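You operate a simulated robot arm through the tools that you are given. There is no shell and no other tool.

You run a simulated robot arm. Do the job below in one go: nothing can be reset, and whatever is moved stays where it is left.

TASK
Mix the powder on slow until the sight glass shows one colour.
Fine: red switch on, then lower and lock the lid, then start; stop with the black button and leave the red switch on.

It is judged by the outcome, as a careful person would: the job done as asked, and still so three seconds after it is handed in. It fails if anything else is knocked over, pushed out of place, dropped, spilled or broken. A push-on lid holds only when it is set on centred and level and pressed home; a screw cap is set on level and turned clockwise until tight.

THE ROBOT
A 7-joint arm with a fingered hand, fixed in place. Base frame: the origin is on the floor under the middle of its stand, x ahead of it, y to its left, z up. Units: mm, degrees, N and s.
With the tool pointing down near the work surface it reaches from about 240 to 680 mm from the base axis. Its first joint turns from -166.0 to 166.0 degrees. Payload 4 kg.
Tool frame: the origin (TCP) lies between the finger pads and is the grasp point; the fingertips stand 26 mm ahead of it; z points along the fingers, y is the line along which they close. The gripper opens to 148 mm; its body begins 73 mm behind the TCP. The gripper is a hand of 3 fingers: y runs from the thumb to the fingers, the wrist lies at [0, 0, -239] in the tool frame.
Orientation is told as [roll, pitch, yaw] about the base's x, y, z axes, in that order, counted from this pose: with the fingers straight down and closing along the base's y, the tool's x points along the base's -x, its y along +y and its z along -z.

THE INTERFACE
- The arm moves only by the tool nudge_tool. Its argument "steps" is a list of rows, each a list of 6 numbers: the shift along the base's x, y, z in mm, then the turn, a rotation vector about the base's x, y, z in degrees. In form: [[x, y, z, ax, ay, az], ...]. A call has 1 to 20 rows; each row is the pose to reach, as a shift and turn from the pose commanded when the call began. Each row takes 0.2 s and may step no farther than 50 mm and 8.6 degrees from the row before; otherwise, the whole call is refused. A pose out of reach is approached as far as the arm can. The call stops where the force on the tool passes 40 N (or 10 N more than at its start, if that is more) or the arm is blocked; 0.2 s more then pass. In this call time passes only in rows, and 0.2 s behind the last. The reply holds the time, the measured pose of the TCP, the force on the tool along the base axes, the opening and the grip force, in the units named above and with some noise, with the torque about the TCP (base axes, N m) and any sound that the robot's microphone picked up.
- Cameras (640 x 400 px; columns grow to the right, rows downward): "scene" is fixed at [220, -650.3, 1815.9]; the picture's right is [0.98, -0.20, 0.00], its down [-0.11, -0.52, -0.85] and it looks along [0.17, 0.83, -0.53] (base axes); focal length 372 px, centre (320, 200). "wrist" rides on the gripper at [67, -39, -90] in the tool frame; the picture's right is [0.50, 0.87, 0.00], its down [-0.65, 0.38, -0.65] and it looks along [-0.57, 0.33, 0.76] (tool axes); focal length 222 px, centre (320, 200).
- camera(camera): a new picture of that camera. The clock stands still meanwhile.
- lift_body(by): slides the trunk up (or, below 0, down) by that many mm; the arm rides with it, the base frame stays. It gives what a move gives, with no picture.
- set_fingers(finger1, finger2, thumb_bend): sets how far each is bent, from 0 (flat) to 1 (curled in); at 0.3 the hand is open as for a grip, at 0.7 the pads meet at the TCP. One left out holds its place. A second passes; each finger stops where it meets its share of the squeeze, and holds until it gets a number again. It is the only way to open and close the hand. It gives what a move gives, with no picture; readings hold the bend of each and the force on the fingers (four entries, about 0 where the hand has none), thumb and palm.
- pixel_to_xyz(camera, pixels): for up to 12 pixels [column, row] of the newest picture of that camera ("zoom" is the newest enlarged one), the place [x, y, z] in the base frame of the surface seen there, good to about 2 mm. The clock stands still meanwhile.
- enlarge(camera, box): a new picture of the part [left, top, right, bottom] of that camera's present view, enlarged. The clock stands still meanwhile.
- finish_job(): hands the job in; it is judged then, once.

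Leave the gripper open and the arm clear of the work at the hand-in unless told otherwise.

The tools are called after "Emit:" as a command line: name --pt "numbers of a row" for each row, then --argument value for the rest, lists and objects as JSON in quotes. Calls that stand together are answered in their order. nudge_tool: Moves the arm, as the interface text tells. Its arguments: {"type":"object","properties":{"steps":{"type":"array","items":{"type":"array","items":{"type":"number"}}}},"required":["steps"]} The other tools are called the same way: lift_body (by) moves the trunk up or down; set_fingers (finger1, finger2, thumb_bend) moves the fingers one by one; camera (camera) takes a picture; pixel_to_xyz (camera, pixels) gives the place of the surface under pixels of a picture; enlarge (camera, box) takes an enlarged picture of a part of a camera's view; finish_job () hands the job in.

At the start:

```text
t: 0.0
tcp_pos: [297.9, -2.0, 1000.7]
tcp_rot: [18.3, 0.6, -90.4]
ft_force: [0.3, 0.1, -0.4]
wrist_torque: [0.02, -0.01, 0.01]
opening: 148.1
gripper_force: 0.0
shape: jaw
bend: [0.3, 0.3, 0.3]
finger forces: [0.0, 0.0, 0.0, 0.0, 0.1, 0.0]
trunk travel left (down, up): [-452.0, 138.0]
```

scene: 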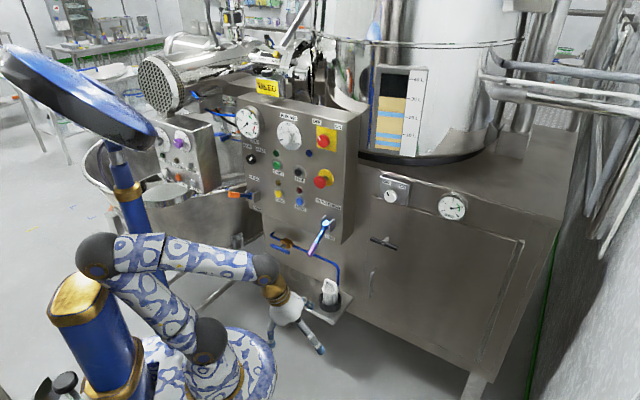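
wrist: 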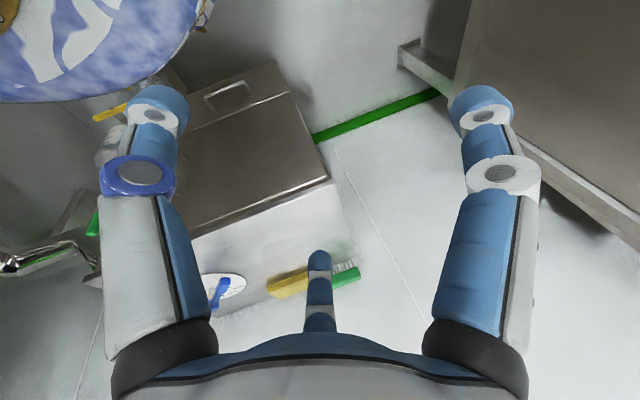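

I see a control panel with several buttons, dials and a red switch around columns 235-360, rows 90-240, and a sight glass at about (398, 110). I'll enlarge the panel and the surroundings to read the labels.

Emit:
enlarge --camera "scene" --box '[225, 70, 365, 158]'

Emit:
enlarge --camera "scene" --box '[225, 140, 365, 228]'

Emit:
enlarge --camera "scene" --box '[350, 50, 450, 170]'

Emit:
enlarge --camera "scene" --box '[140, 0, 340, 125]'

```text
4.55 times, centred on (295, 114) of scene
```

zoom: 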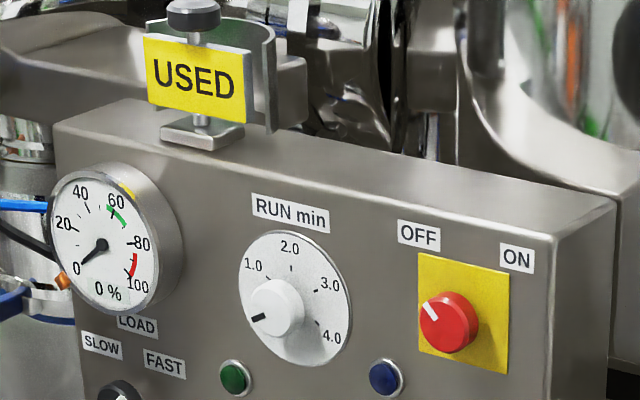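

```text
4.55 times, centred on (295, 184) of scene
```

zoom: 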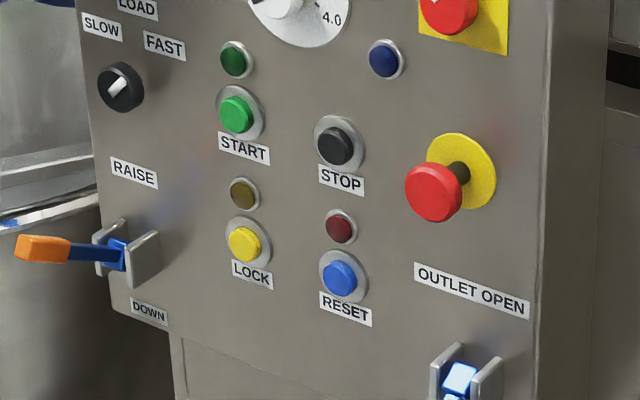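

```text
3.33 times, centred on (400, 110) of scene
```

zoom: 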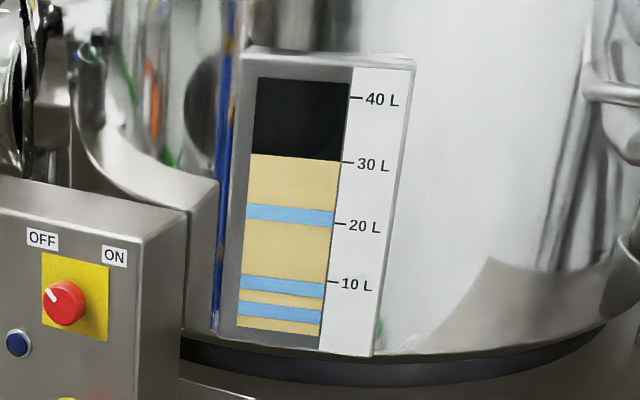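

```text
3.20 times, centred on (240, 62) of scene
```

zoom: 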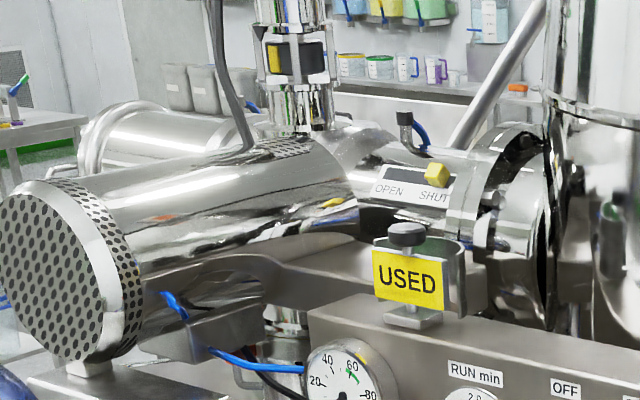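

The panel reads: red rotary switch OFF/ON, RUN min dial, SLOW/FAST selector, START, STOP (black), LOCK (yellow), RESET (blue), RAISE/DOWN lever, OUTLET OPEN lever, and an emergency mushroom. I'll look at the small side panel, the lid area and the outlet lever too.

Emit:
enlarge --camera "scene" --box '[140, 110, 260, 220]'

Emit:
enlarge --camera "scene" --box '[250, 200, 380, 310]'

Emit:
enlarge --camera "scene" --box '[360, 160, 480, 260]'

Emit:
enlarge --camera "scene" --box '[300, 0, 560, 160]'

```text
3.64 times, centred on (200, 165) of scene
```

zoom: 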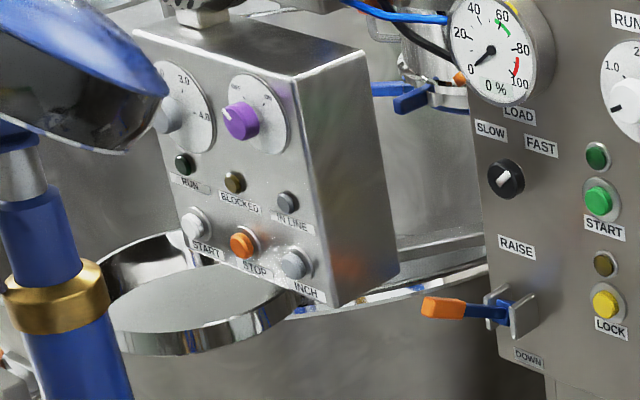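

```text
3.64 times, centred on (315, 255) of scene
```

zoom: 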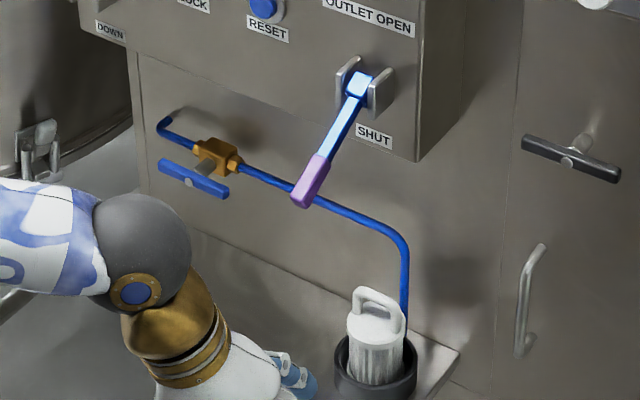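

```text
4.00 times, centred on (420, 210) of scene
```

zoom: 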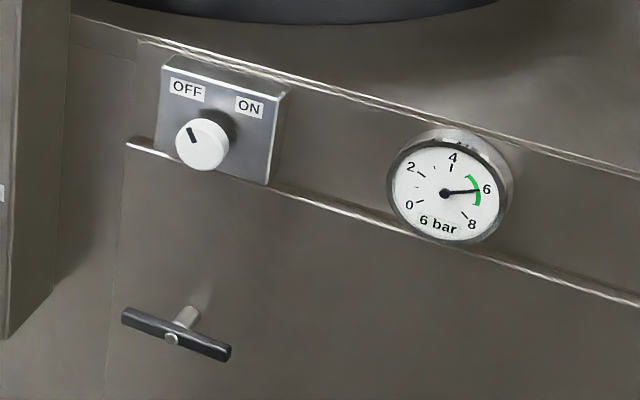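

```text
2.46 times, centred on (430, 80) of scene
```

zoom: 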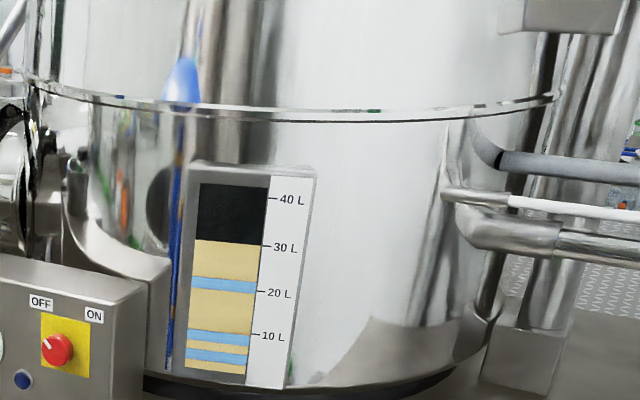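

I'll zoom tighter on the knobs' pointers, and get 3D positions of the panel parts from the first picture.

Emit:
enlarge --camera "scene" --box '[235, 140, 275, 165]'

Emit:
enlarge --camera "scene" --box '[270, 110, 350, 160]'

Emit:
enlarge --camera "scene" --box '[290, 160, 350, 200]'

Emit:
camera --camera "scene"

Emit:
pixel_to_xyz --camera "scene" --pixels '[[323, 140], [289, 135], [251, 159], [277, 165], [299, 172], [279, 193], [299, 201], [320, 182], [234, 194], [251, 196], [313, 246], [322, 222]]'

Emit:
pixel_to_xyz --camera "scene" --pixels '[[340, 130], [345, 180], [340, 230], [240, 130], [310, 150], [265, 180], [297, 220], [360, 125], [245, 101], [390, 140], [400, 60], [237, 230]]'

```text
16.00 times, centred on (255, 152) of scene
```

zoom: 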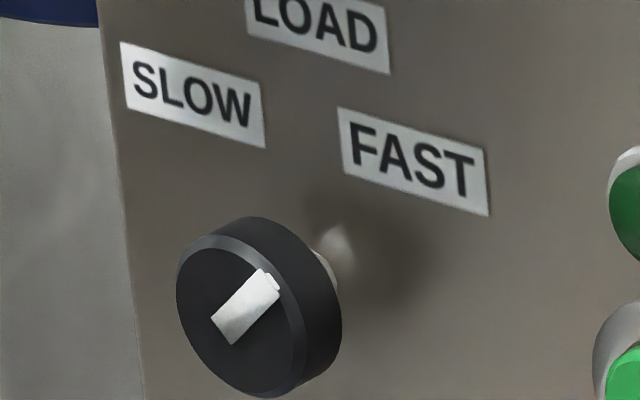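

```text
8.00 times, centred on (310, 135) of scene
```

zoom: 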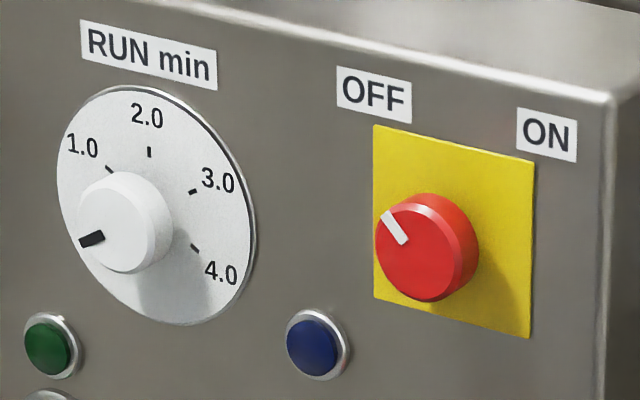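

```text
10.00 times, centred on (320, 180) of scene
```

zoom: 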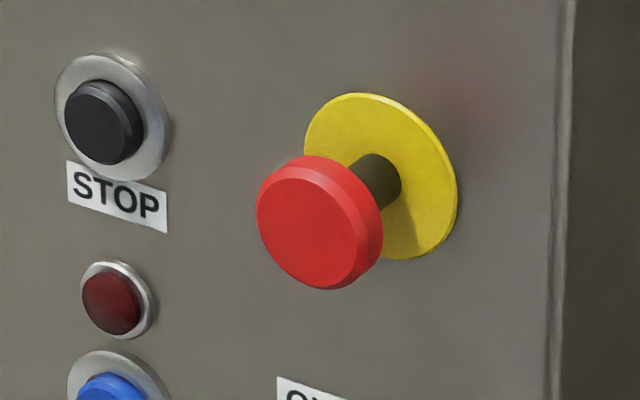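

```text
taken
```

scene: 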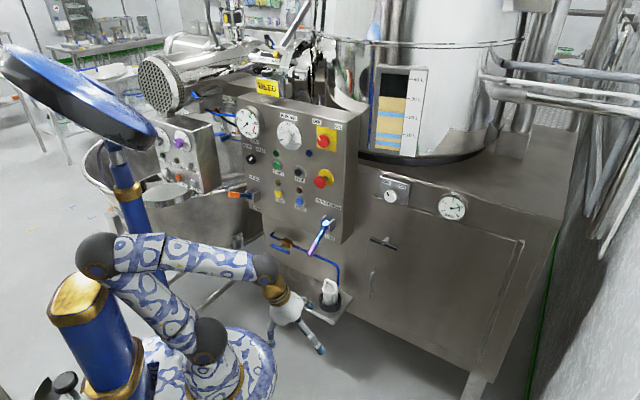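

```text
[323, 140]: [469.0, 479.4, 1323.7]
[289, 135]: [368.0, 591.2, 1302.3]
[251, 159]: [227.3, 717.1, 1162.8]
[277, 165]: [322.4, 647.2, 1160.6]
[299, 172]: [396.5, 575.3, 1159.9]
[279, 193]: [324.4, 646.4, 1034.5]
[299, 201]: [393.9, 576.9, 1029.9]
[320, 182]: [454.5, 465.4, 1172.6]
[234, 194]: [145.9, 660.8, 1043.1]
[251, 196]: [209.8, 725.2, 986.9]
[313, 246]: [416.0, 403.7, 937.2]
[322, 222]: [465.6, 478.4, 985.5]
```

```text
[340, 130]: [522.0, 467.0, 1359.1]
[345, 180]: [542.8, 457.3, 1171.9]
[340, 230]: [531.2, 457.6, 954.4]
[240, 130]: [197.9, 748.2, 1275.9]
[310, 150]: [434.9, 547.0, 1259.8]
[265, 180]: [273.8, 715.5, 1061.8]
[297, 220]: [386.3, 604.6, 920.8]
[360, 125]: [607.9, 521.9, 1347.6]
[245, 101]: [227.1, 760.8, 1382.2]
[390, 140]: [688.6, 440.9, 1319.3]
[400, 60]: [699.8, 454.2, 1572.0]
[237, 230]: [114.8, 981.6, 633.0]
```

The SLOW/FAST selector points up-right, toward FAST, so it must go to SLOW. The red switch points to OFF, the RUN dial is at its low end, the RAISE/DOWN lever is tilted up (RAISE), and the outlet lever is down (SHUT). I'll look up a few more positions, including the pillars near the arm and the vessel rim.

Emit:
pixel_to_xyz --camera "scene" --pixels '[[80, 295], [110, 360], [125, 190], [80, 90], [210, 340], [95, 255], [265, 270], [230, 380], [290, 310], [190, 150], [170, 190], [145, 360]]'

Emit:
pixel_to_xyz --camera "scene" --pixels '[[430, 40], [430, 50], [430, 20], [280, 60], [268, 85], [300, 40], [350, 100], [330, 60], [360, 150], [385, 195], [380, 242], [330, 290]]'

Emit:
enlarge --camera "scene" --box '[0, 40, 300, 400]'

Emit:
enlarge --camera "scene" --box '[240, 0, 400, 100]'

```text
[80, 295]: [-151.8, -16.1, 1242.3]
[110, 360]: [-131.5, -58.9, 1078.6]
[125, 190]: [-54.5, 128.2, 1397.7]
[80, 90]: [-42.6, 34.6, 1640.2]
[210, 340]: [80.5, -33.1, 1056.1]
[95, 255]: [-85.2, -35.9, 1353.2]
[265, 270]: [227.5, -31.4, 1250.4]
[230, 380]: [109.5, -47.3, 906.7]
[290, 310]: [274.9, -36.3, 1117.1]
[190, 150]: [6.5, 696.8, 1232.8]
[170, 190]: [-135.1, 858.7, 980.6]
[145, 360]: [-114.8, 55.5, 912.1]
```

```text
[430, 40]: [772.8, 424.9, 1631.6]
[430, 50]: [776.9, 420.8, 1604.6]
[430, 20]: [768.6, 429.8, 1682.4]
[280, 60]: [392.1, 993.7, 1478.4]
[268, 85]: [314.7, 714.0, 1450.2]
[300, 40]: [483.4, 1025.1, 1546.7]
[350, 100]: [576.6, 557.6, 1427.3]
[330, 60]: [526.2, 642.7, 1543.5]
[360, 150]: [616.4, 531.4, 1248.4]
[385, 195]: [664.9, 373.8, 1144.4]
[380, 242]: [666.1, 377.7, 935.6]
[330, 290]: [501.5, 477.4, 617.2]
```

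```text
1.11 times, centred on (150, 220) of scene
```

zoom: 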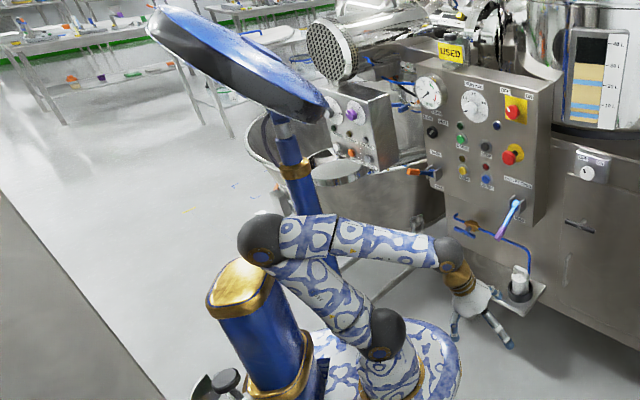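

```text
4.00 times, centred on (320, 50) of scene
```

zoom: 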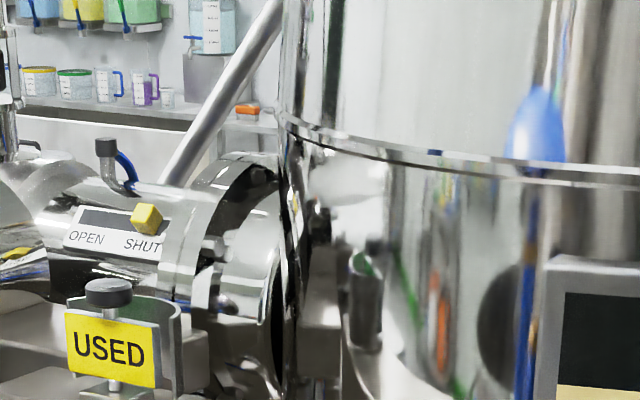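

I'll look closer at the vessel rim and what is above it to see whether the lid is raised.

Emit:
enlarge --camera "scene" --box '[300, 0, 440, 70]'

Emit:
enlarge --camera "scene" --box '[420, 0, 560, 70]'

Emit:
enlarge --camera "scene" --box '[225, 180, 275, 212]'

```text
4.57 times, centred on (370, 35) of scene
```

zoom: 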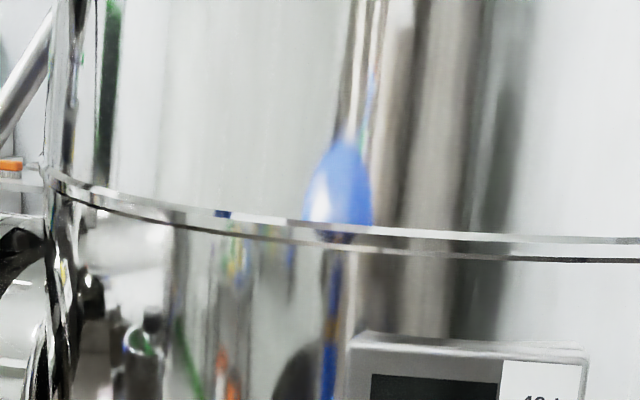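

```text
4.57 times, centred on (490, 35) of scene
```

zoom: 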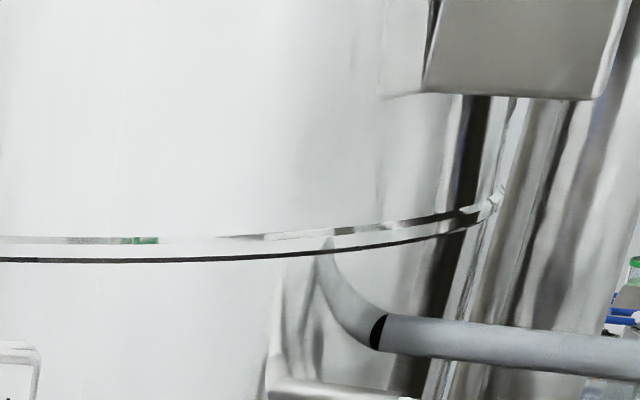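

```text
12.50 times, centred on (250, 196) of scene
```

zoom: 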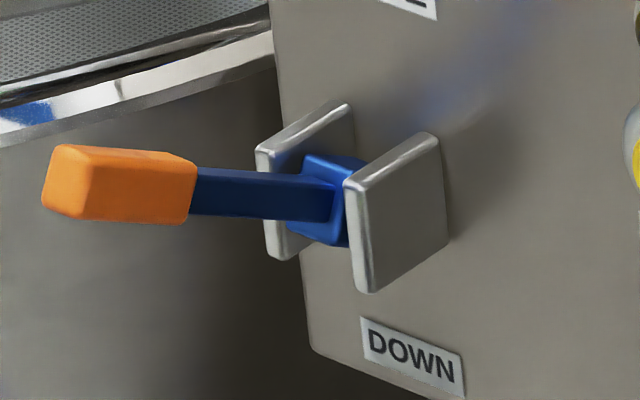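

The lid top lies beyond the picture, so I'll check it with the wrist camera later. The panel is a vertical plane facing the base at 45°, about 699 mm out. First I tilt the hand from pointing down to pointing forward, moving up and outward.

Emit:
nudge_tool --pt "17 0 28 0 -8 0" --pt "34 0 56 0 -16 0" --pt "51 0 84 0 -24 0" --pt "68 0 112 0 -32 0" --pt "85 0 140 0 -40 0" --pt "102 0 168 0 -48 0" --pt "119 0 196 0 -56 0" --pt "136 0 224 0 -64 0" --pt "152 0 250 0 -71.7 0"

Emit:
camera --camera "scene"

Emit:
camera --camera "wrist"

```text
t: 1.1
tcp_pos: [380.8, -2.9, 1071.3]
tcp_rot: [43.9, 0.6, -90.4]
ft_force: [-0.7, 0.0, -0.4]
wrist_torque: [0.02, -0.03, 0.01]
opening: 147.8
gripper_force: 0.1
shape: jaw
bend: [0.3, 0.3, 0.3]
finger forces: [0.0, 0.0, 0.1, 0.0, 0.0, 0.0]
trunk travel left (down, up): [-452.0, 138.0]
stopped in row 5: the arm was blocked; the commanded pose is now the measured one
```

```text
taken
```

scene: 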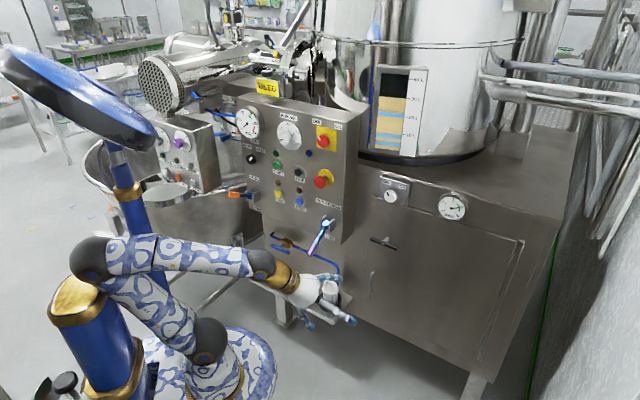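

```text
taken
```

wrist: 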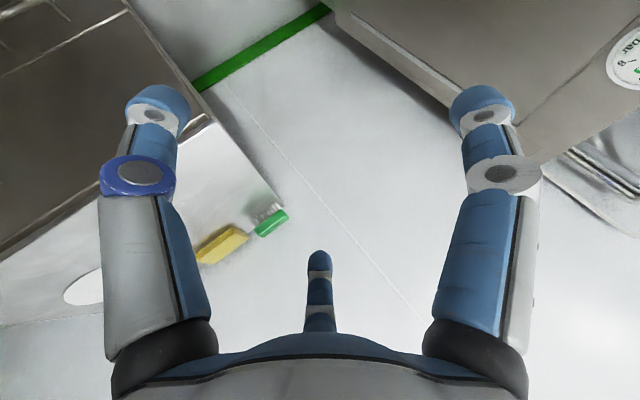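

The arm was blocked with no force on the tool; the elbow seems to be against the mast behind it. I'll bring the hand forward, then swing toward the panel, which takes the elbow away from the mast.

Emit:
nudge_tool --pt "25 0 10 0 0 0" --pt "50 0 20 0 0 0" --pt "75 0 30 0 0 0" --pt "100 0 40 0 0 0"

```text
t: 2.1
tcp_pos: [481.8, -2.0, 1113.4]
tcp_rot: [44.4, 0.6, -90.4]
ft_force: [0.1, 0.1, -1.3]
wrist_torque: [0.01, -0.03, 0.01]
opening: 148.0
gripper_force: 0.1
shape: jaw
bend: [0.3, 0.3, 0.3]
finger forces: [0.0, 0.0, 0.1, 0.0, 0.0, 0.0]
trunk travel left (down, up): [-452.0, 138.0]
```

Now swing left about the base axis to 45°, keeping radius and height.

Emit:
nudge_tool --pt "-2.4 47.7 0 0 0 5.675" --pt "-9.4 94.9 0 0 0 11.35" --pt "-21.1 141.1 0 0 0 17.025" --pt "-37.3 186 0 0 0 22.7" --pt "-57.9 229.1 0 0 0 28.375" --pt "-82.6 269.9 0 0 0 34.05" --pt "-111.3 308 0 0 0 39.725" --pt "-143.6 343.2 0 0 0 45.4"

Emit:
camera --camera "scene"

Emit:
camera --camera "wrist"

```text
t: 3.9
tcp_pos: [333.4, 339.6, 1113.1]
tcp_rot: [44.3, 0.7, -44.9]
ft_force: [0.0, 0.0, 0.4]
wrist_torque: [0.01, 0.03, 0.01]
opening: 147.6
gripper_force: 0.1
shape: jaw
bend: [0.3, 0.3, 0.3]
finger forces: [0.1, 0.0, 0.0, 0.1, 0.0, 0.1]
trunk travel left (down, up): [-452.0, 138.0]
```

```text
taken
```

scene: 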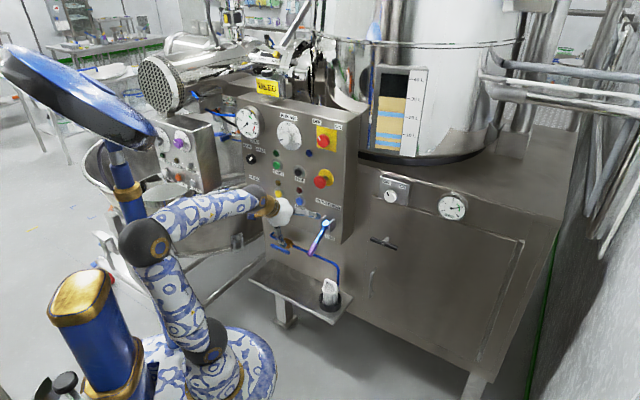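

```text
taken
```

wrist: 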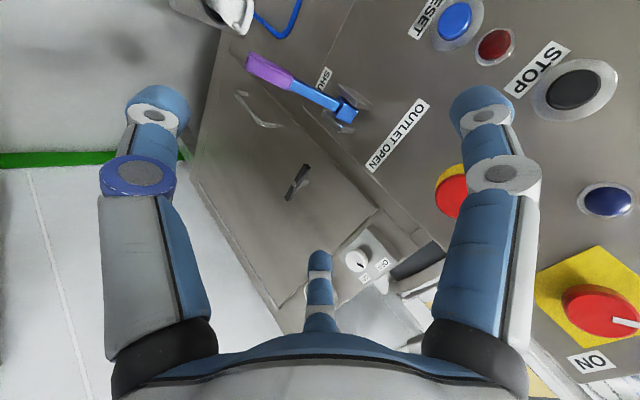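

The wrist view clearly shows the panel. Now I tilt the hand to horizontal, pointing straight at the panel, and rise to the red switch's height about 110 mm in front of it.

Emit:
nudge_tool --pt "9 10 35 5.385 -5.385 0" --pt "19 20 70 10.77 -10.77 0" --pt "29 30 105 16.155 -16.155 0" --pt "38 40 140 21.54 -21.54 0" --pt "48 50 175 26.925 -26.925 0" --pt "58 61 211 32.31 -32.31 0"

Emit:
camera --camera "scene"

Emit:
camera --camera "wrist"

```text
t: 5.3
tcp_pos: [396.2, 403.1, 1326.5]
tcp_rot: [90.2, 0.5, -44.6]
ft_force: [0.1, 0.2, -0.4]
wrist_torque: [0.0, -0.01, 0.01]
opening: 148.0
gripper_force: 0.1
shape: jaw
bend: [0.3, 0.3, 0.3]
finger forces: [0.0, 0.0, 0.0, 0.0, 0.0, 0.0]
trunk travel left (down, up): [-452.0, 138.0]
```

```text
taken
```

scene: 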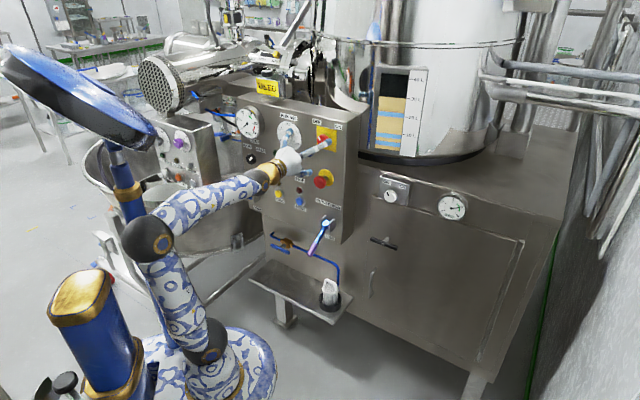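

```text
taken
```

wrist: 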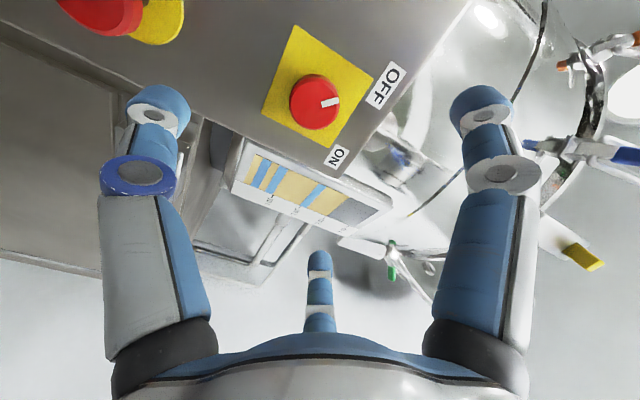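

The hand faces the panel with the red switch in view at (315,103). I measure the knob, its pointer, the mushroom and panel points from the wrist picture.

Emit:
pixel_to_xyz --camera "wrist" --pixels '[[313, 105], [330, 101], [296, 90], [314, 128], [314, 78], [290, 105], [340, 105], [295, 62], [350, 130], [279, 105], [100, 12], [386, 85]]'

Emit:
enlarge --camera "wrist" --box '[240, 10, 420, 190]'

```text
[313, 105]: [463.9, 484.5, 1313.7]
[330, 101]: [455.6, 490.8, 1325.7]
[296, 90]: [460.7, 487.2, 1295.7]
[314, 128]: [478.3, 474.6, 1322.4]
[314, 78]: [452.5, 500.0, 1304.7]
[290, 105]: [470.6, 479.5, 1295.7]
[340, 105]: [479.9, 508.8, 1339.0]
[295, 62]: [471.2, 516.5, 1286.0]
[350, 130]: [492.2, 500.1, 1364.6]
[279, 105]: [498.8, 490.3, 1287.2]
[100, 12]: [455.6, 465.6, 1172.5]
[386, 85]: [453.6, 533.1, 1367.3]
```

```text
2.22 times, centred on (330, 100) of wrist
```

zoom: 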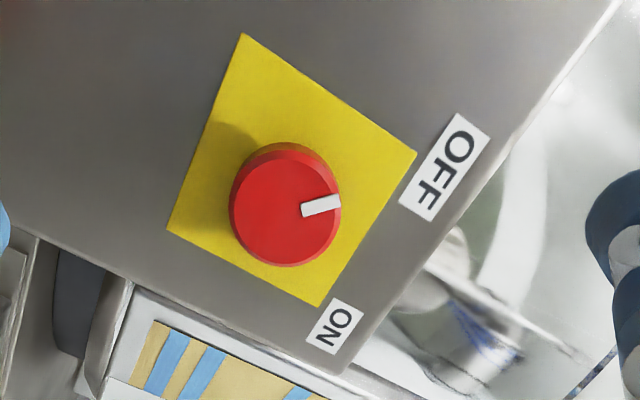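

The knob centre measures about (464, 484.5, 1314), diameter about 40, standing 29 mm out; its pointer is up-left (OFF), so ON needs about 90° clockwise. I narrow the fingers a bit, line up on the knob and pre-turn the hand 45° counter-clockwise.

Emit:
set_fingers --finger1 0.42 --finger2 0.42 --thumb_bend 0.42

Emit:
nudge_tool --pt "2 4 -2 -5.3 -5.3 0" --pt "4 8 -4 -10.6 -10.6 0" --pt "6 12 -6 -15.9 -15.9 0" --pt "8 16 -8 -21.2 -21.2 0" --pt "10 20 -10 -26.5 -26.5 0" --pt "10.4 24.7 -12.5 -31.8 -31.8 0"

Emit:
camera --camera "wrist"

Emit:
enlarge --camera "scene" --box '[225, 90, 385, 215]'

```text
t: 6.3
tcp_pos: [396.2, 402.2, 1325.7]
tcp_rot: [89.9, 0.5, -44.7]
ft_force: [0.8, 0.6, 0.1]
wrist_torque: [-0.01, 0.01, 0.0]
opening: 89.2
gripper_force: 0.1
shape: fingers
bend: [0.42, 0.42, 0.42]
finger forces: [0.0, 0.1, 0.0, 0.0, 0.1, 0.1]
trunk travel left (down, up): [-452.0, 138.0]
```

```text
t: 7.7
tcp_pos: [406.2, 427.3, 1312.6]
tcp_rot: [89.5, -44.6, -44.4]
ft_force: [-0.1, -0.6, -0.3]
wrist_torque: [-0.03, 0.02, -0.03]
opening: 89.0
gripper_force: 0.0
shape: fingers
bend: [0.42, 0.42, 0.42]
finger forces: [0.1, 0.0, 0.0, 0.1, 0.1, 0.0]
trunk travel left (down, up): [-452.0, 138.0]
```

```text
taken
```

wrist: 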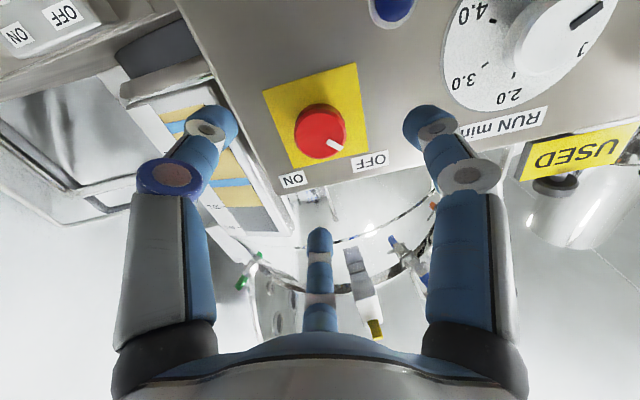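

```text
3.20 times, centred on (305, 152) of scene
```

zoom: 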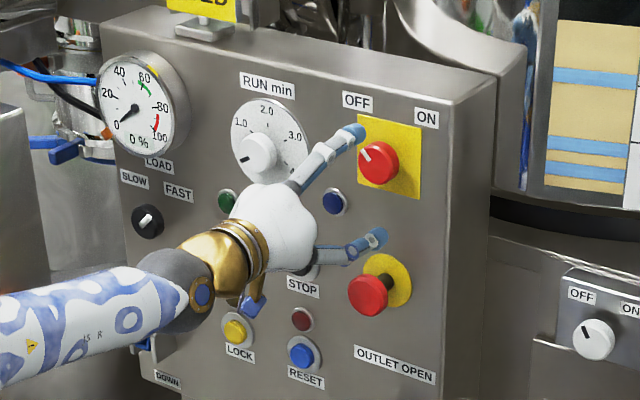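

Now I re-measure the knob from this nearer view before going in; its face centre is at about (319,132), rims at (295,131) and (344,133).

Emit:
pixel_to_xyz --camera "wrist" --pixels '[[319, 135], [298, 135], [341, 135], [319, 115], [319, 155], [334, 146], [275, 90], [390, 80]]'

Emit:
enlarge --camera "wrist" --box '[250, 60, 390, 190]'

```text
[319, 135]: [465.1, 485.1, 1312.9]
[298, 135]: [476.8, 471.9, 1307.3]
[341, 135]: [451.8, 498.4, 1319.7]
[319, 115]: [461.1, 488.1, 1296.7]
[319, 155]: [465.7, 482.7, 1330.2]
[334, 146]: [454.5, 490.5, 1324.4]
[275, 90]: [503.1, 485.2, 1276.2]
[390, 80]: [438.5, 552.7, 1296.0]
```

```text
3.08 times, centred on (320, 125) of wrist
```

zoom: 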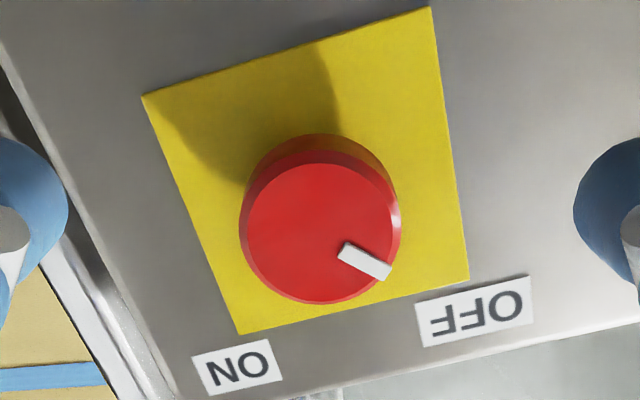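

The knob centre is (464.5, 485, 1313.5). I move straight in about 70 mm so the pads come around the knob, watching force.

Emit:
nudge_tool --pt "8 8 0 0 0 0" --pt "16 16 0 0 0 0" --pt "24 24 0 0 0 0" --pt "32 32 0.5 0 0 0" --pt "39 39 0.5 0 0 0" --pt "45 45 0.5 0 0 0" --pt "50 49.5 0.5 0 0 0"

Emit:
camera --camera "wrist"

Emit:
enlarge --camera "scene" --box '[265, 90, 385, 180]'

```text
t: 9.3
tcp_pos: [455.7, 475.3, 1313.6]
tcp_rot: [89.6, -44.5, -44.4]
ft_force: [0.1, -0.2, 0.5]
wrist_torque: [0.0, 0.01, 0.04]
opening: 88.9
gripper_force: 0.1
shape: fingers
bend: [0.42, 0.42, 0.42]
finger forces: [0.0, 0.0, 0.0, 0.1, 0.0, 0.1]
trunk travel left (down, up): [-452.0, 138.0]
```

```text
taken
```

wrist: 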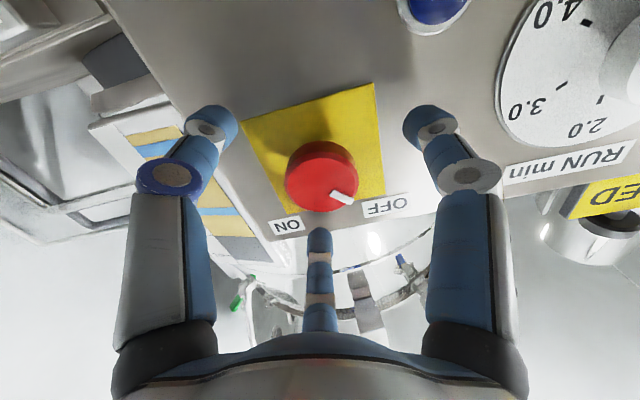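

```text
4.44 times, centred on (325, 135) of scene
```

zoom: 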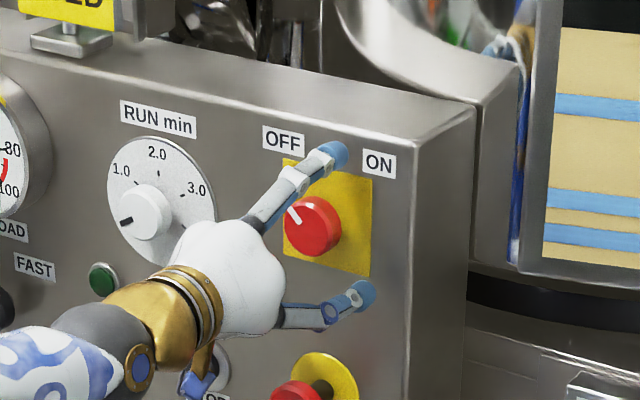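

The fingers surround the knob without touching. I close all three onto it.

Emit:
set_fingers --finger1 0.7 --finger2 0.7 --thumb_bend 0.7

Emit:
camera --camera "wrist"

```text
t: 10.3
tcp_pos: [455.5, 476.0, 1313.5]
tcp_rot: [89.5, -44.5, -44.4]
ft_force: [0.2, -1.8, -2.8]
wrist_torque: [-0.01, 0.06, -0.03]
opening: 30.9
gripper_force: 16.4
shape: fingers
bend: [0.59, 0.59, 0.62]
finger forces: [9.6, 9.5, 0.0, 0.1, 13.5, 0.1]
trunk travel left (down, up): [-452.0, 138.0]
```

```text
taken
```

wrist: 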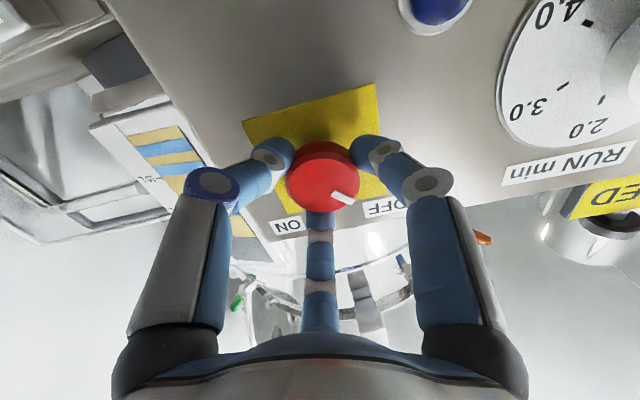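

All three fingers hold the knob. Now I turn it clockwise about its axis, first half.

Emit:
nudge_tool --pt "0 0 0 5.6 5.6 0" --pt "0 0 0 11.2 11.2 0" --pt "0 0 0 16.8 16.8 0" --pt "0 0 0 22.4 22.4 0" --pt "0 0 0 28 28 0" --pt "0 0 0 33.6 33.6 0"

Emit:
camera --camera "wrist"

```text
t: 11.7
tcp_pos: [455.1, 475.4, 1313.7]
tcp_rot: [90.1, 3.1, -44.5]
ft_force: [-2.3, -1.9, -4.3]
wrist_torque: [-0.05, 0.06, 0.0]
opening: 30.9
gripper_force: 16.5
shape: fingers
bend: [0.59, 0.59, 0.62]
finger forces: [9.7, 9.8, 0.0, 0.0, 14.0, 0.0]
trunk travel left (down, up): [-452.0, 138.0]
```

```text
taken
```

wrist: 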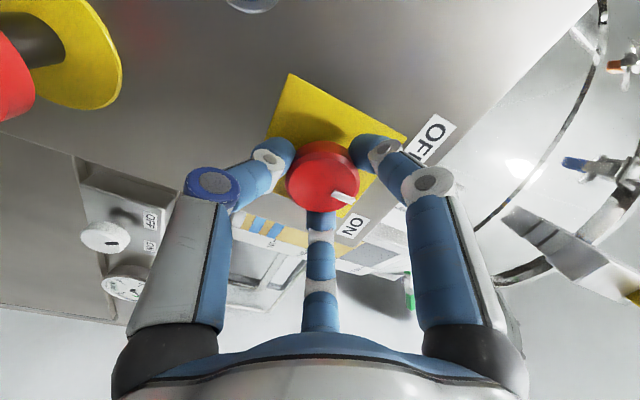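

The knob turns with the hand; the pointer is now straight up. Another 42° or so to ON.

Emit:
nudge_tool --pt "0 0 0 5.6 5.6 0" --pt "0 0 0 11.2 11.2 0" --pt "0 0 0 16.8 16.8 0" --pt "0 0 0 22.4 22.4 0" --pt "0 0 0 28 28 0" --pt "0 0 0 31 31 0"

Emit:
camera --camera "wrist"

Emit:
enlarge --camera "scene" --box '[225, 90, 385, 215]'

```text
t: 13.1
tcp_pos: [455.6, 477.4, 1315.0]
tcp_rot: [90.4, 46.9, -44.3]
ft_force: [-6.2, 1.0, -4.1]
wrist_torque: [-0.09, 0.03, 0.15]
opening: 30.9
gripper_force: 17.6
shape: fingers
bend: [0.59, 0.59, 0.62]
finger forces: [9.5, 9.4, 0.1, 0.1, 15.4, 0.0]
trunk travel left (down, up): [-452.0, 138.0]
```

```text
taken
```

wrist: 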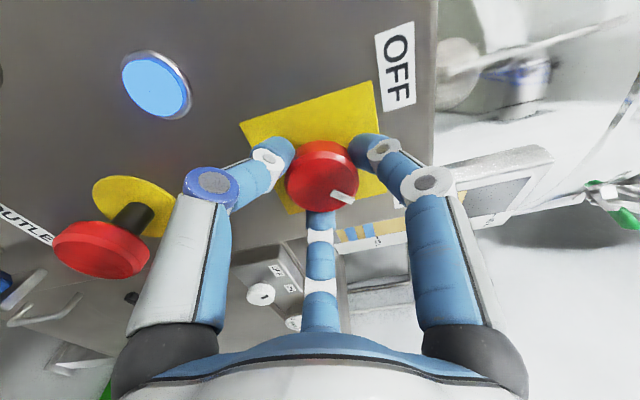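

```text
3.20 times, centred on (305, 152) of scene
```

zoom: 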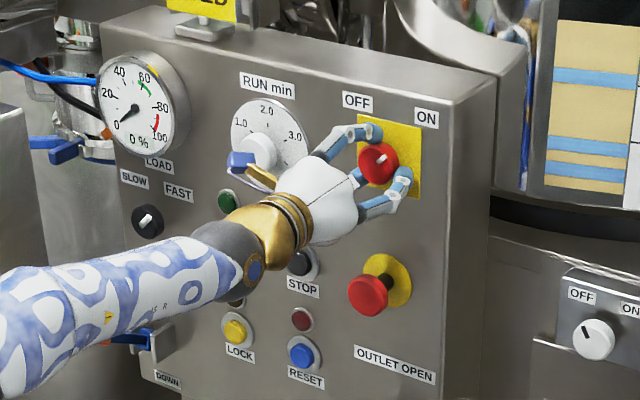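

The blue lamp at (155,85) in the wrist view is lit, so the power is on. I open the fingers and back straight out.

Emit:
set_fingers --finger1 0.42 --finger2 0.42 --thumb_bend 0.42

Emit:
nudge_tool --pt "-10 -10 0 0 0 0" --pt "-25 -25 0 0 0 0" --pt "-45 -45 0 0 0 0" --pt "-65 -65 0 0 0 0"

Emit:
camera --camera "scene"

Emit:
enlarge --camera "scene" --box '[225, 90, 385, 215]'

Emit:
camera --camera "wrist"

```text
t: 14.1
tcp_pos: [456.3, 476.1, 1313.6]
tcp_rot: [90.4, 46.9, -44.4]
ft_force: [-1.0, 0.7, -0.3]
wrist_torque: [0.0, 0.03, -0.03]
opening: 87.8
gripper_force: 0.1
shape: fingers
bend: [0.42, 0.42, 0.42]
finger forces: [0.1, 0.0, 0.0, 0.0, 0.1, 0.0]
trunk travel left (down, up): [-452.0, 138.0]
```

```text
t: 15.1
tcp_pos: [391.0, 409.7, 1314.1]
tcp_rot: [90.5, 46.9, -44.2]
ft_force: [-0.1, 0.5, 0.0]
wrist_torque: [0.02, 0.01, 0.03]
opening: 88.2
gripper_force: 0.0
shape: fingers
bend: [0.42, 0.42, 0.42]
finger forces: [0.0, 0.0, 0.0, 0.0, 0.0, 0.1]
trunk travel left (down, up): [-452.0, 138.0]
```

```text
taken
```

scene: 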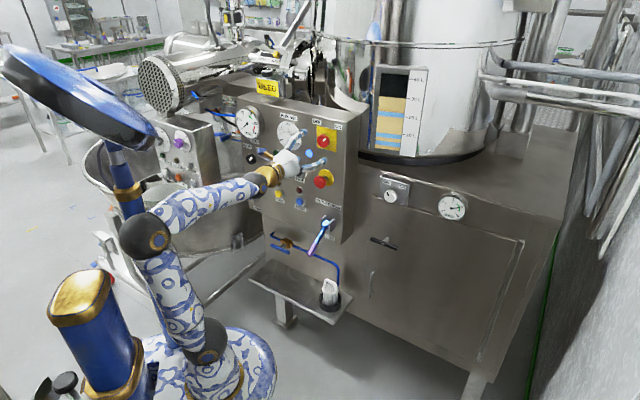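

```text
3.20 times, centred on (305, 152) of scene
```

zoom: 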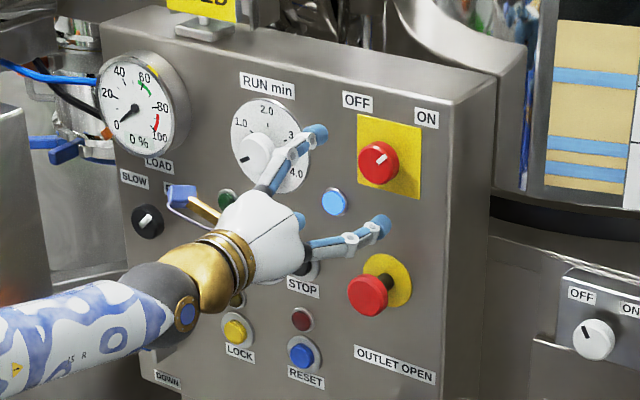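

```text
taken
```

wrist: 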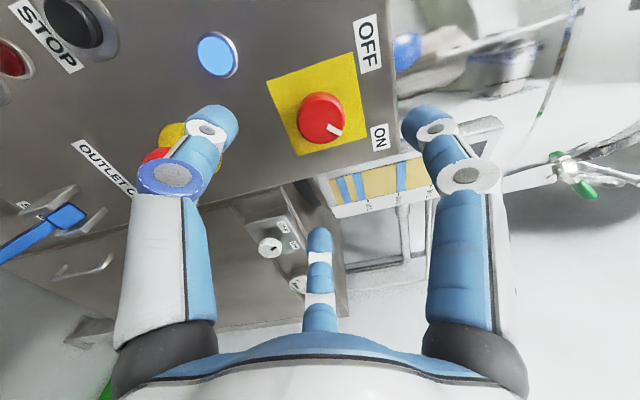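

The red switch now reads ON and its lamp is lit. Next is the SLOW/FAST selector at scene (251,159). The other machine's small panel stands near it, so I measure its right side and the lever before moving.

Emit:
pixel_to_xyz --camera "scene" --pixels '[[212, 125], [217, 150], [218, 185], [205, 130], [203, 190], [195, 145], [233, 193], [228, 195], [240, 195], [251, 160], [246, 125], [175, 113]]'

Emit:
enlarge --camera "scene" --box '[150, 100, 290, 215]'

```text
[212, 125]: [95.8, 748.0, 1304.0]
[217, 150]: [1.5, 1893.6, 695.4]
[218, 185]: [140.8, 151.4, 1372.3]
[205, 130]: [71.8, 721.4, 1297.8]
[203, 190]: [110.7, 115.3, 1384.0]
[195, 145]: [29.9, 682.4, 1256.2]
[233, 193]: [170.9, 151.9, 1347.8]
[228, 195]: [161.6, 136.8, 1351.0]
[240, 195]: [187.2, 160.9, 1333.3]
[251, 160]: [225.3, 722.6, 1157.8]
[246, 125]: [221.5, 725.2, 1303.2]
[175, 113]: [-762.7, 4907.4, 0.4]
```

```text
3.48 times, centred on (220, 158) of scene
```

zoom: 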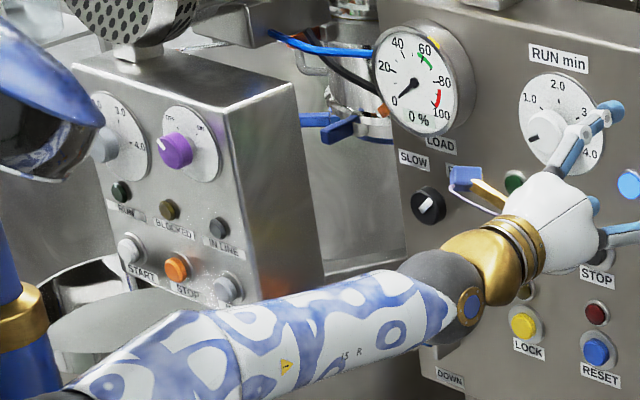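

The other machine's box has its right side about 115 mm left of the selector's axis, and the arm's own mast stands behind, so I check where the elbow and mast are now before swinging left.

Emit:
pixel_to_xyz --camera "scene" --pixels '[[148, 237], [205, 355], [128, 150], [122, 180], [130, 200], [135, 215], [120, 160], [250, 185], [175, 290], [45, 320], [110, 300], [80, 280]]'

Emit:
enlarge --camera "scene" --box '[40, 120, 300, 282]'

Emit:
enlarge --camera "scene" --box '[20, 238, 280, 400]'

```text
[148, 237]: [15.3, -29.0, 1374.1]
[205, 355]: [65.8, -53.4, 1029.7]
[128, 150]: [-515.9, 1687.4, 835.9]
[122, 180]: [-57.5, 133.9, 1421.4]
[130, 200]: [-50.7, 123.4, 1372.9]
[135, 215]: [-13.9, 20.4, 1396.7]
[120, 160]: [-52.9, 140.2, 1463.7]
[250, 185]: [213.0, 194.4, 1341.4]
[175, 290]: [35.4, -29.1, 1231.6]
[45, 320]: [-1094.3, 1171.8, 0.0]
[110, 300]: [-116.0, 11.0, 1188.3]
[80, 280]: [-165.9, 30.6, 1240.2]
```

```text
2.46 times, centred on (170, 201) of scene
```

zoom: 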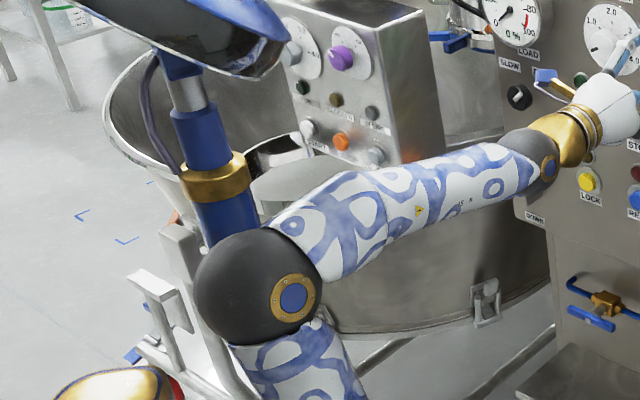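

```text
2.46 times, centred on (150, 319) of scene
```

zoom: 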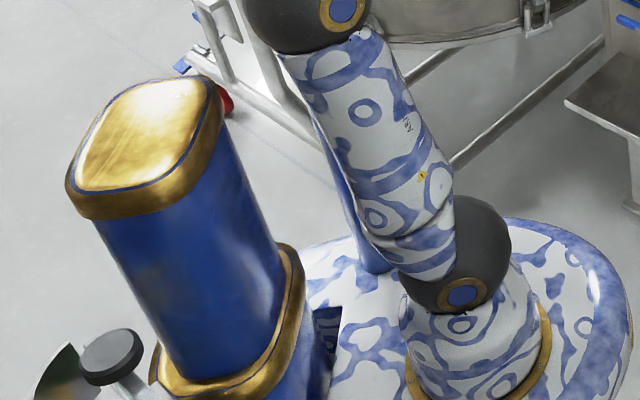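

The arm's mast is at about (-62,150), so I'll approach the selector with the hand aimed slightly more to the left (azimuth about 57°) to keep the forearm clear. I back off and slide left in front of the selector, staying well above the lever.

Emit:
nudge_tool --pt "-30 -10 -10 0 0 1" --pt "-60 15 -30 0 0 2.5" --pt "-90 50 -50 0 0 4" --pt "-120 85 -70 0 0 5.5" --pt "-150 115 -90 0 0 7" --pt "-180 148 -110 0 0 8.5" --pt "-207 178 -130 0 0 10" --pt "-229 205 -148 0 0 11.3"

Emit:
camera --camera "scene"

Emit:
camera --camera "wrist"

```text
refused: row 3 steps farther than a row can; nothing moved
```

```text
taken
```

scene: 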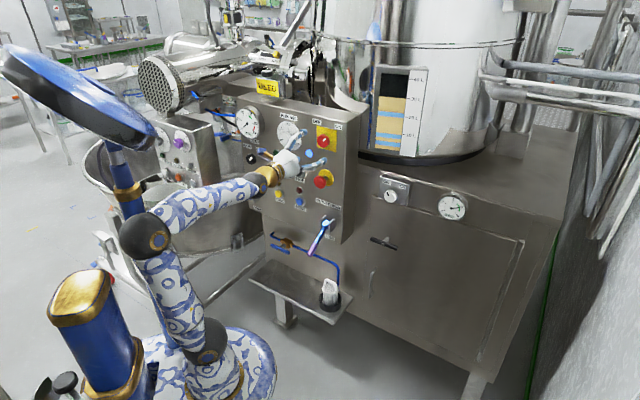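

```text
taken
```

wrist: 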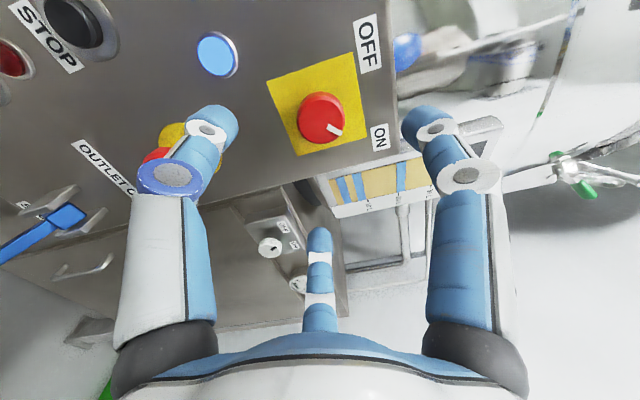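

One step was a little too long. I repeat the same path with smaller steps.

Emit:
nudge_tool --pt "-25 -10 -8 0 0 1" --pt "-50 8 -20 0 0 2" --pt "-76 35 -36 0 0 3.2" --pt "-102 62 -54 0 0 4.5" --pt "-128 90 -72 0 0 5.8" --pt "-154 118 -90 0 0 7.1" --pt "-180 146 -110 0 0 8.5" --pt "-205 174 -130 0 0 9.9" --pt "-229 202 -148 0 0 11.3"

Emit:
camera --camera "scene"

Emit:
camera --camera "wrist"

```text
t: 16.9
tcp_pos: [222.4, 555.6, 1213.1]
tcp_rot: [85.5, 59.3, -37.9]
ft_force: [0.7, -0.1, 0.7]
wrist_torque: [0.0, 0.02, 0.0]
opening: 88.3
gripper_force: 0.0
shape: fingers
bend: [0.42, 0.42, 0.42]
finger forces: [0.1, 0.1, 0.0, 0.0, 0.1, 0.1]
trunk travel left (down, up): [-452.0, 138.0]
stopped in row 8: the arm was blocked; the commanded pose is now the measured one
```

```text
taken
```

scene: 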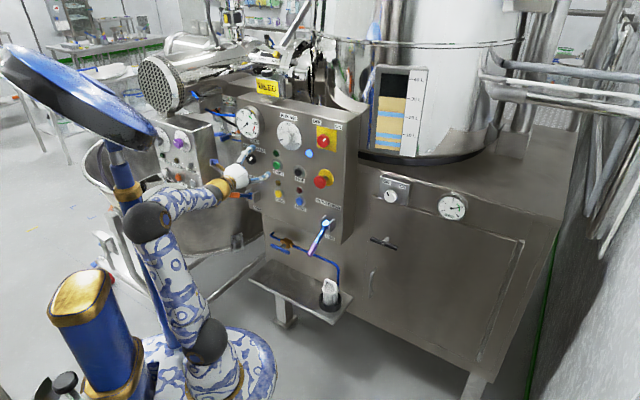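

```text
taken
```

wrist: 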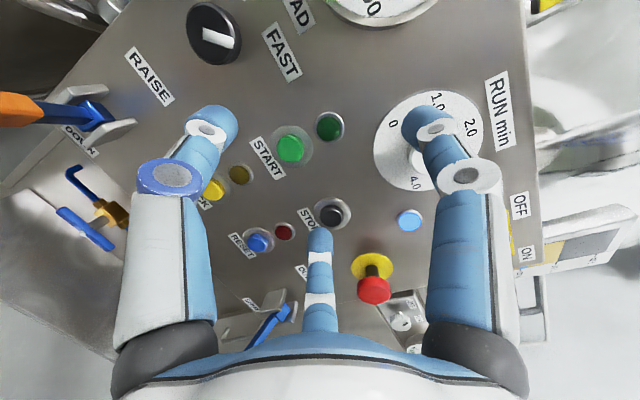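

The arm was blocked again, and the elbow looks close to the mast at (125,190). I measure both.

Emit:
pixel_to_xyz --camera "scene" --pixels '[[147, 222], [130, 215], [205, 345], [127, 195], [185, 200], [165, 205], [165, 240], [140, 250]]'

Emit:
enlarge --camera "scene" --box '[80, 130, 260, 242]'

```text
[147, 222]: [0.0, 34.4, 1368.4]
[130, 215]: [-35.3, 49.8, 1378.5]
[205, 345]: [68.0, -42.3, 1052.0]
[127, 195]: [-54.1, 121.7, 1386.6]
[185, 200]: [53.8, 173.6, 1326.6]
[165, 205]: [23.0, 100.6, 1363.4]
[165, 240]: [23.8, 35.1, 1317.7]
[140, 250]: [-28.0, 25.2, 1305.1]
```

```text
3.56 times, centred on (170, 186) of scene
```

zoom: 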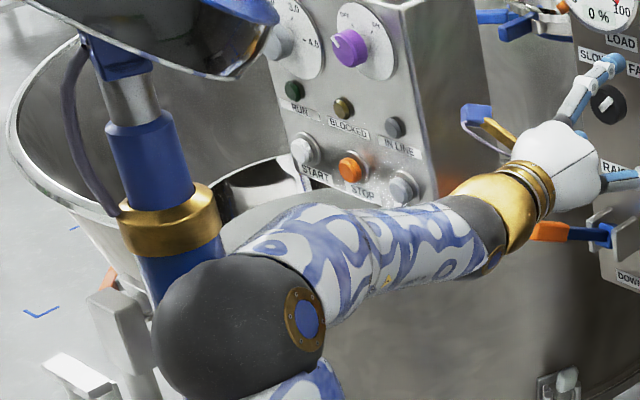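

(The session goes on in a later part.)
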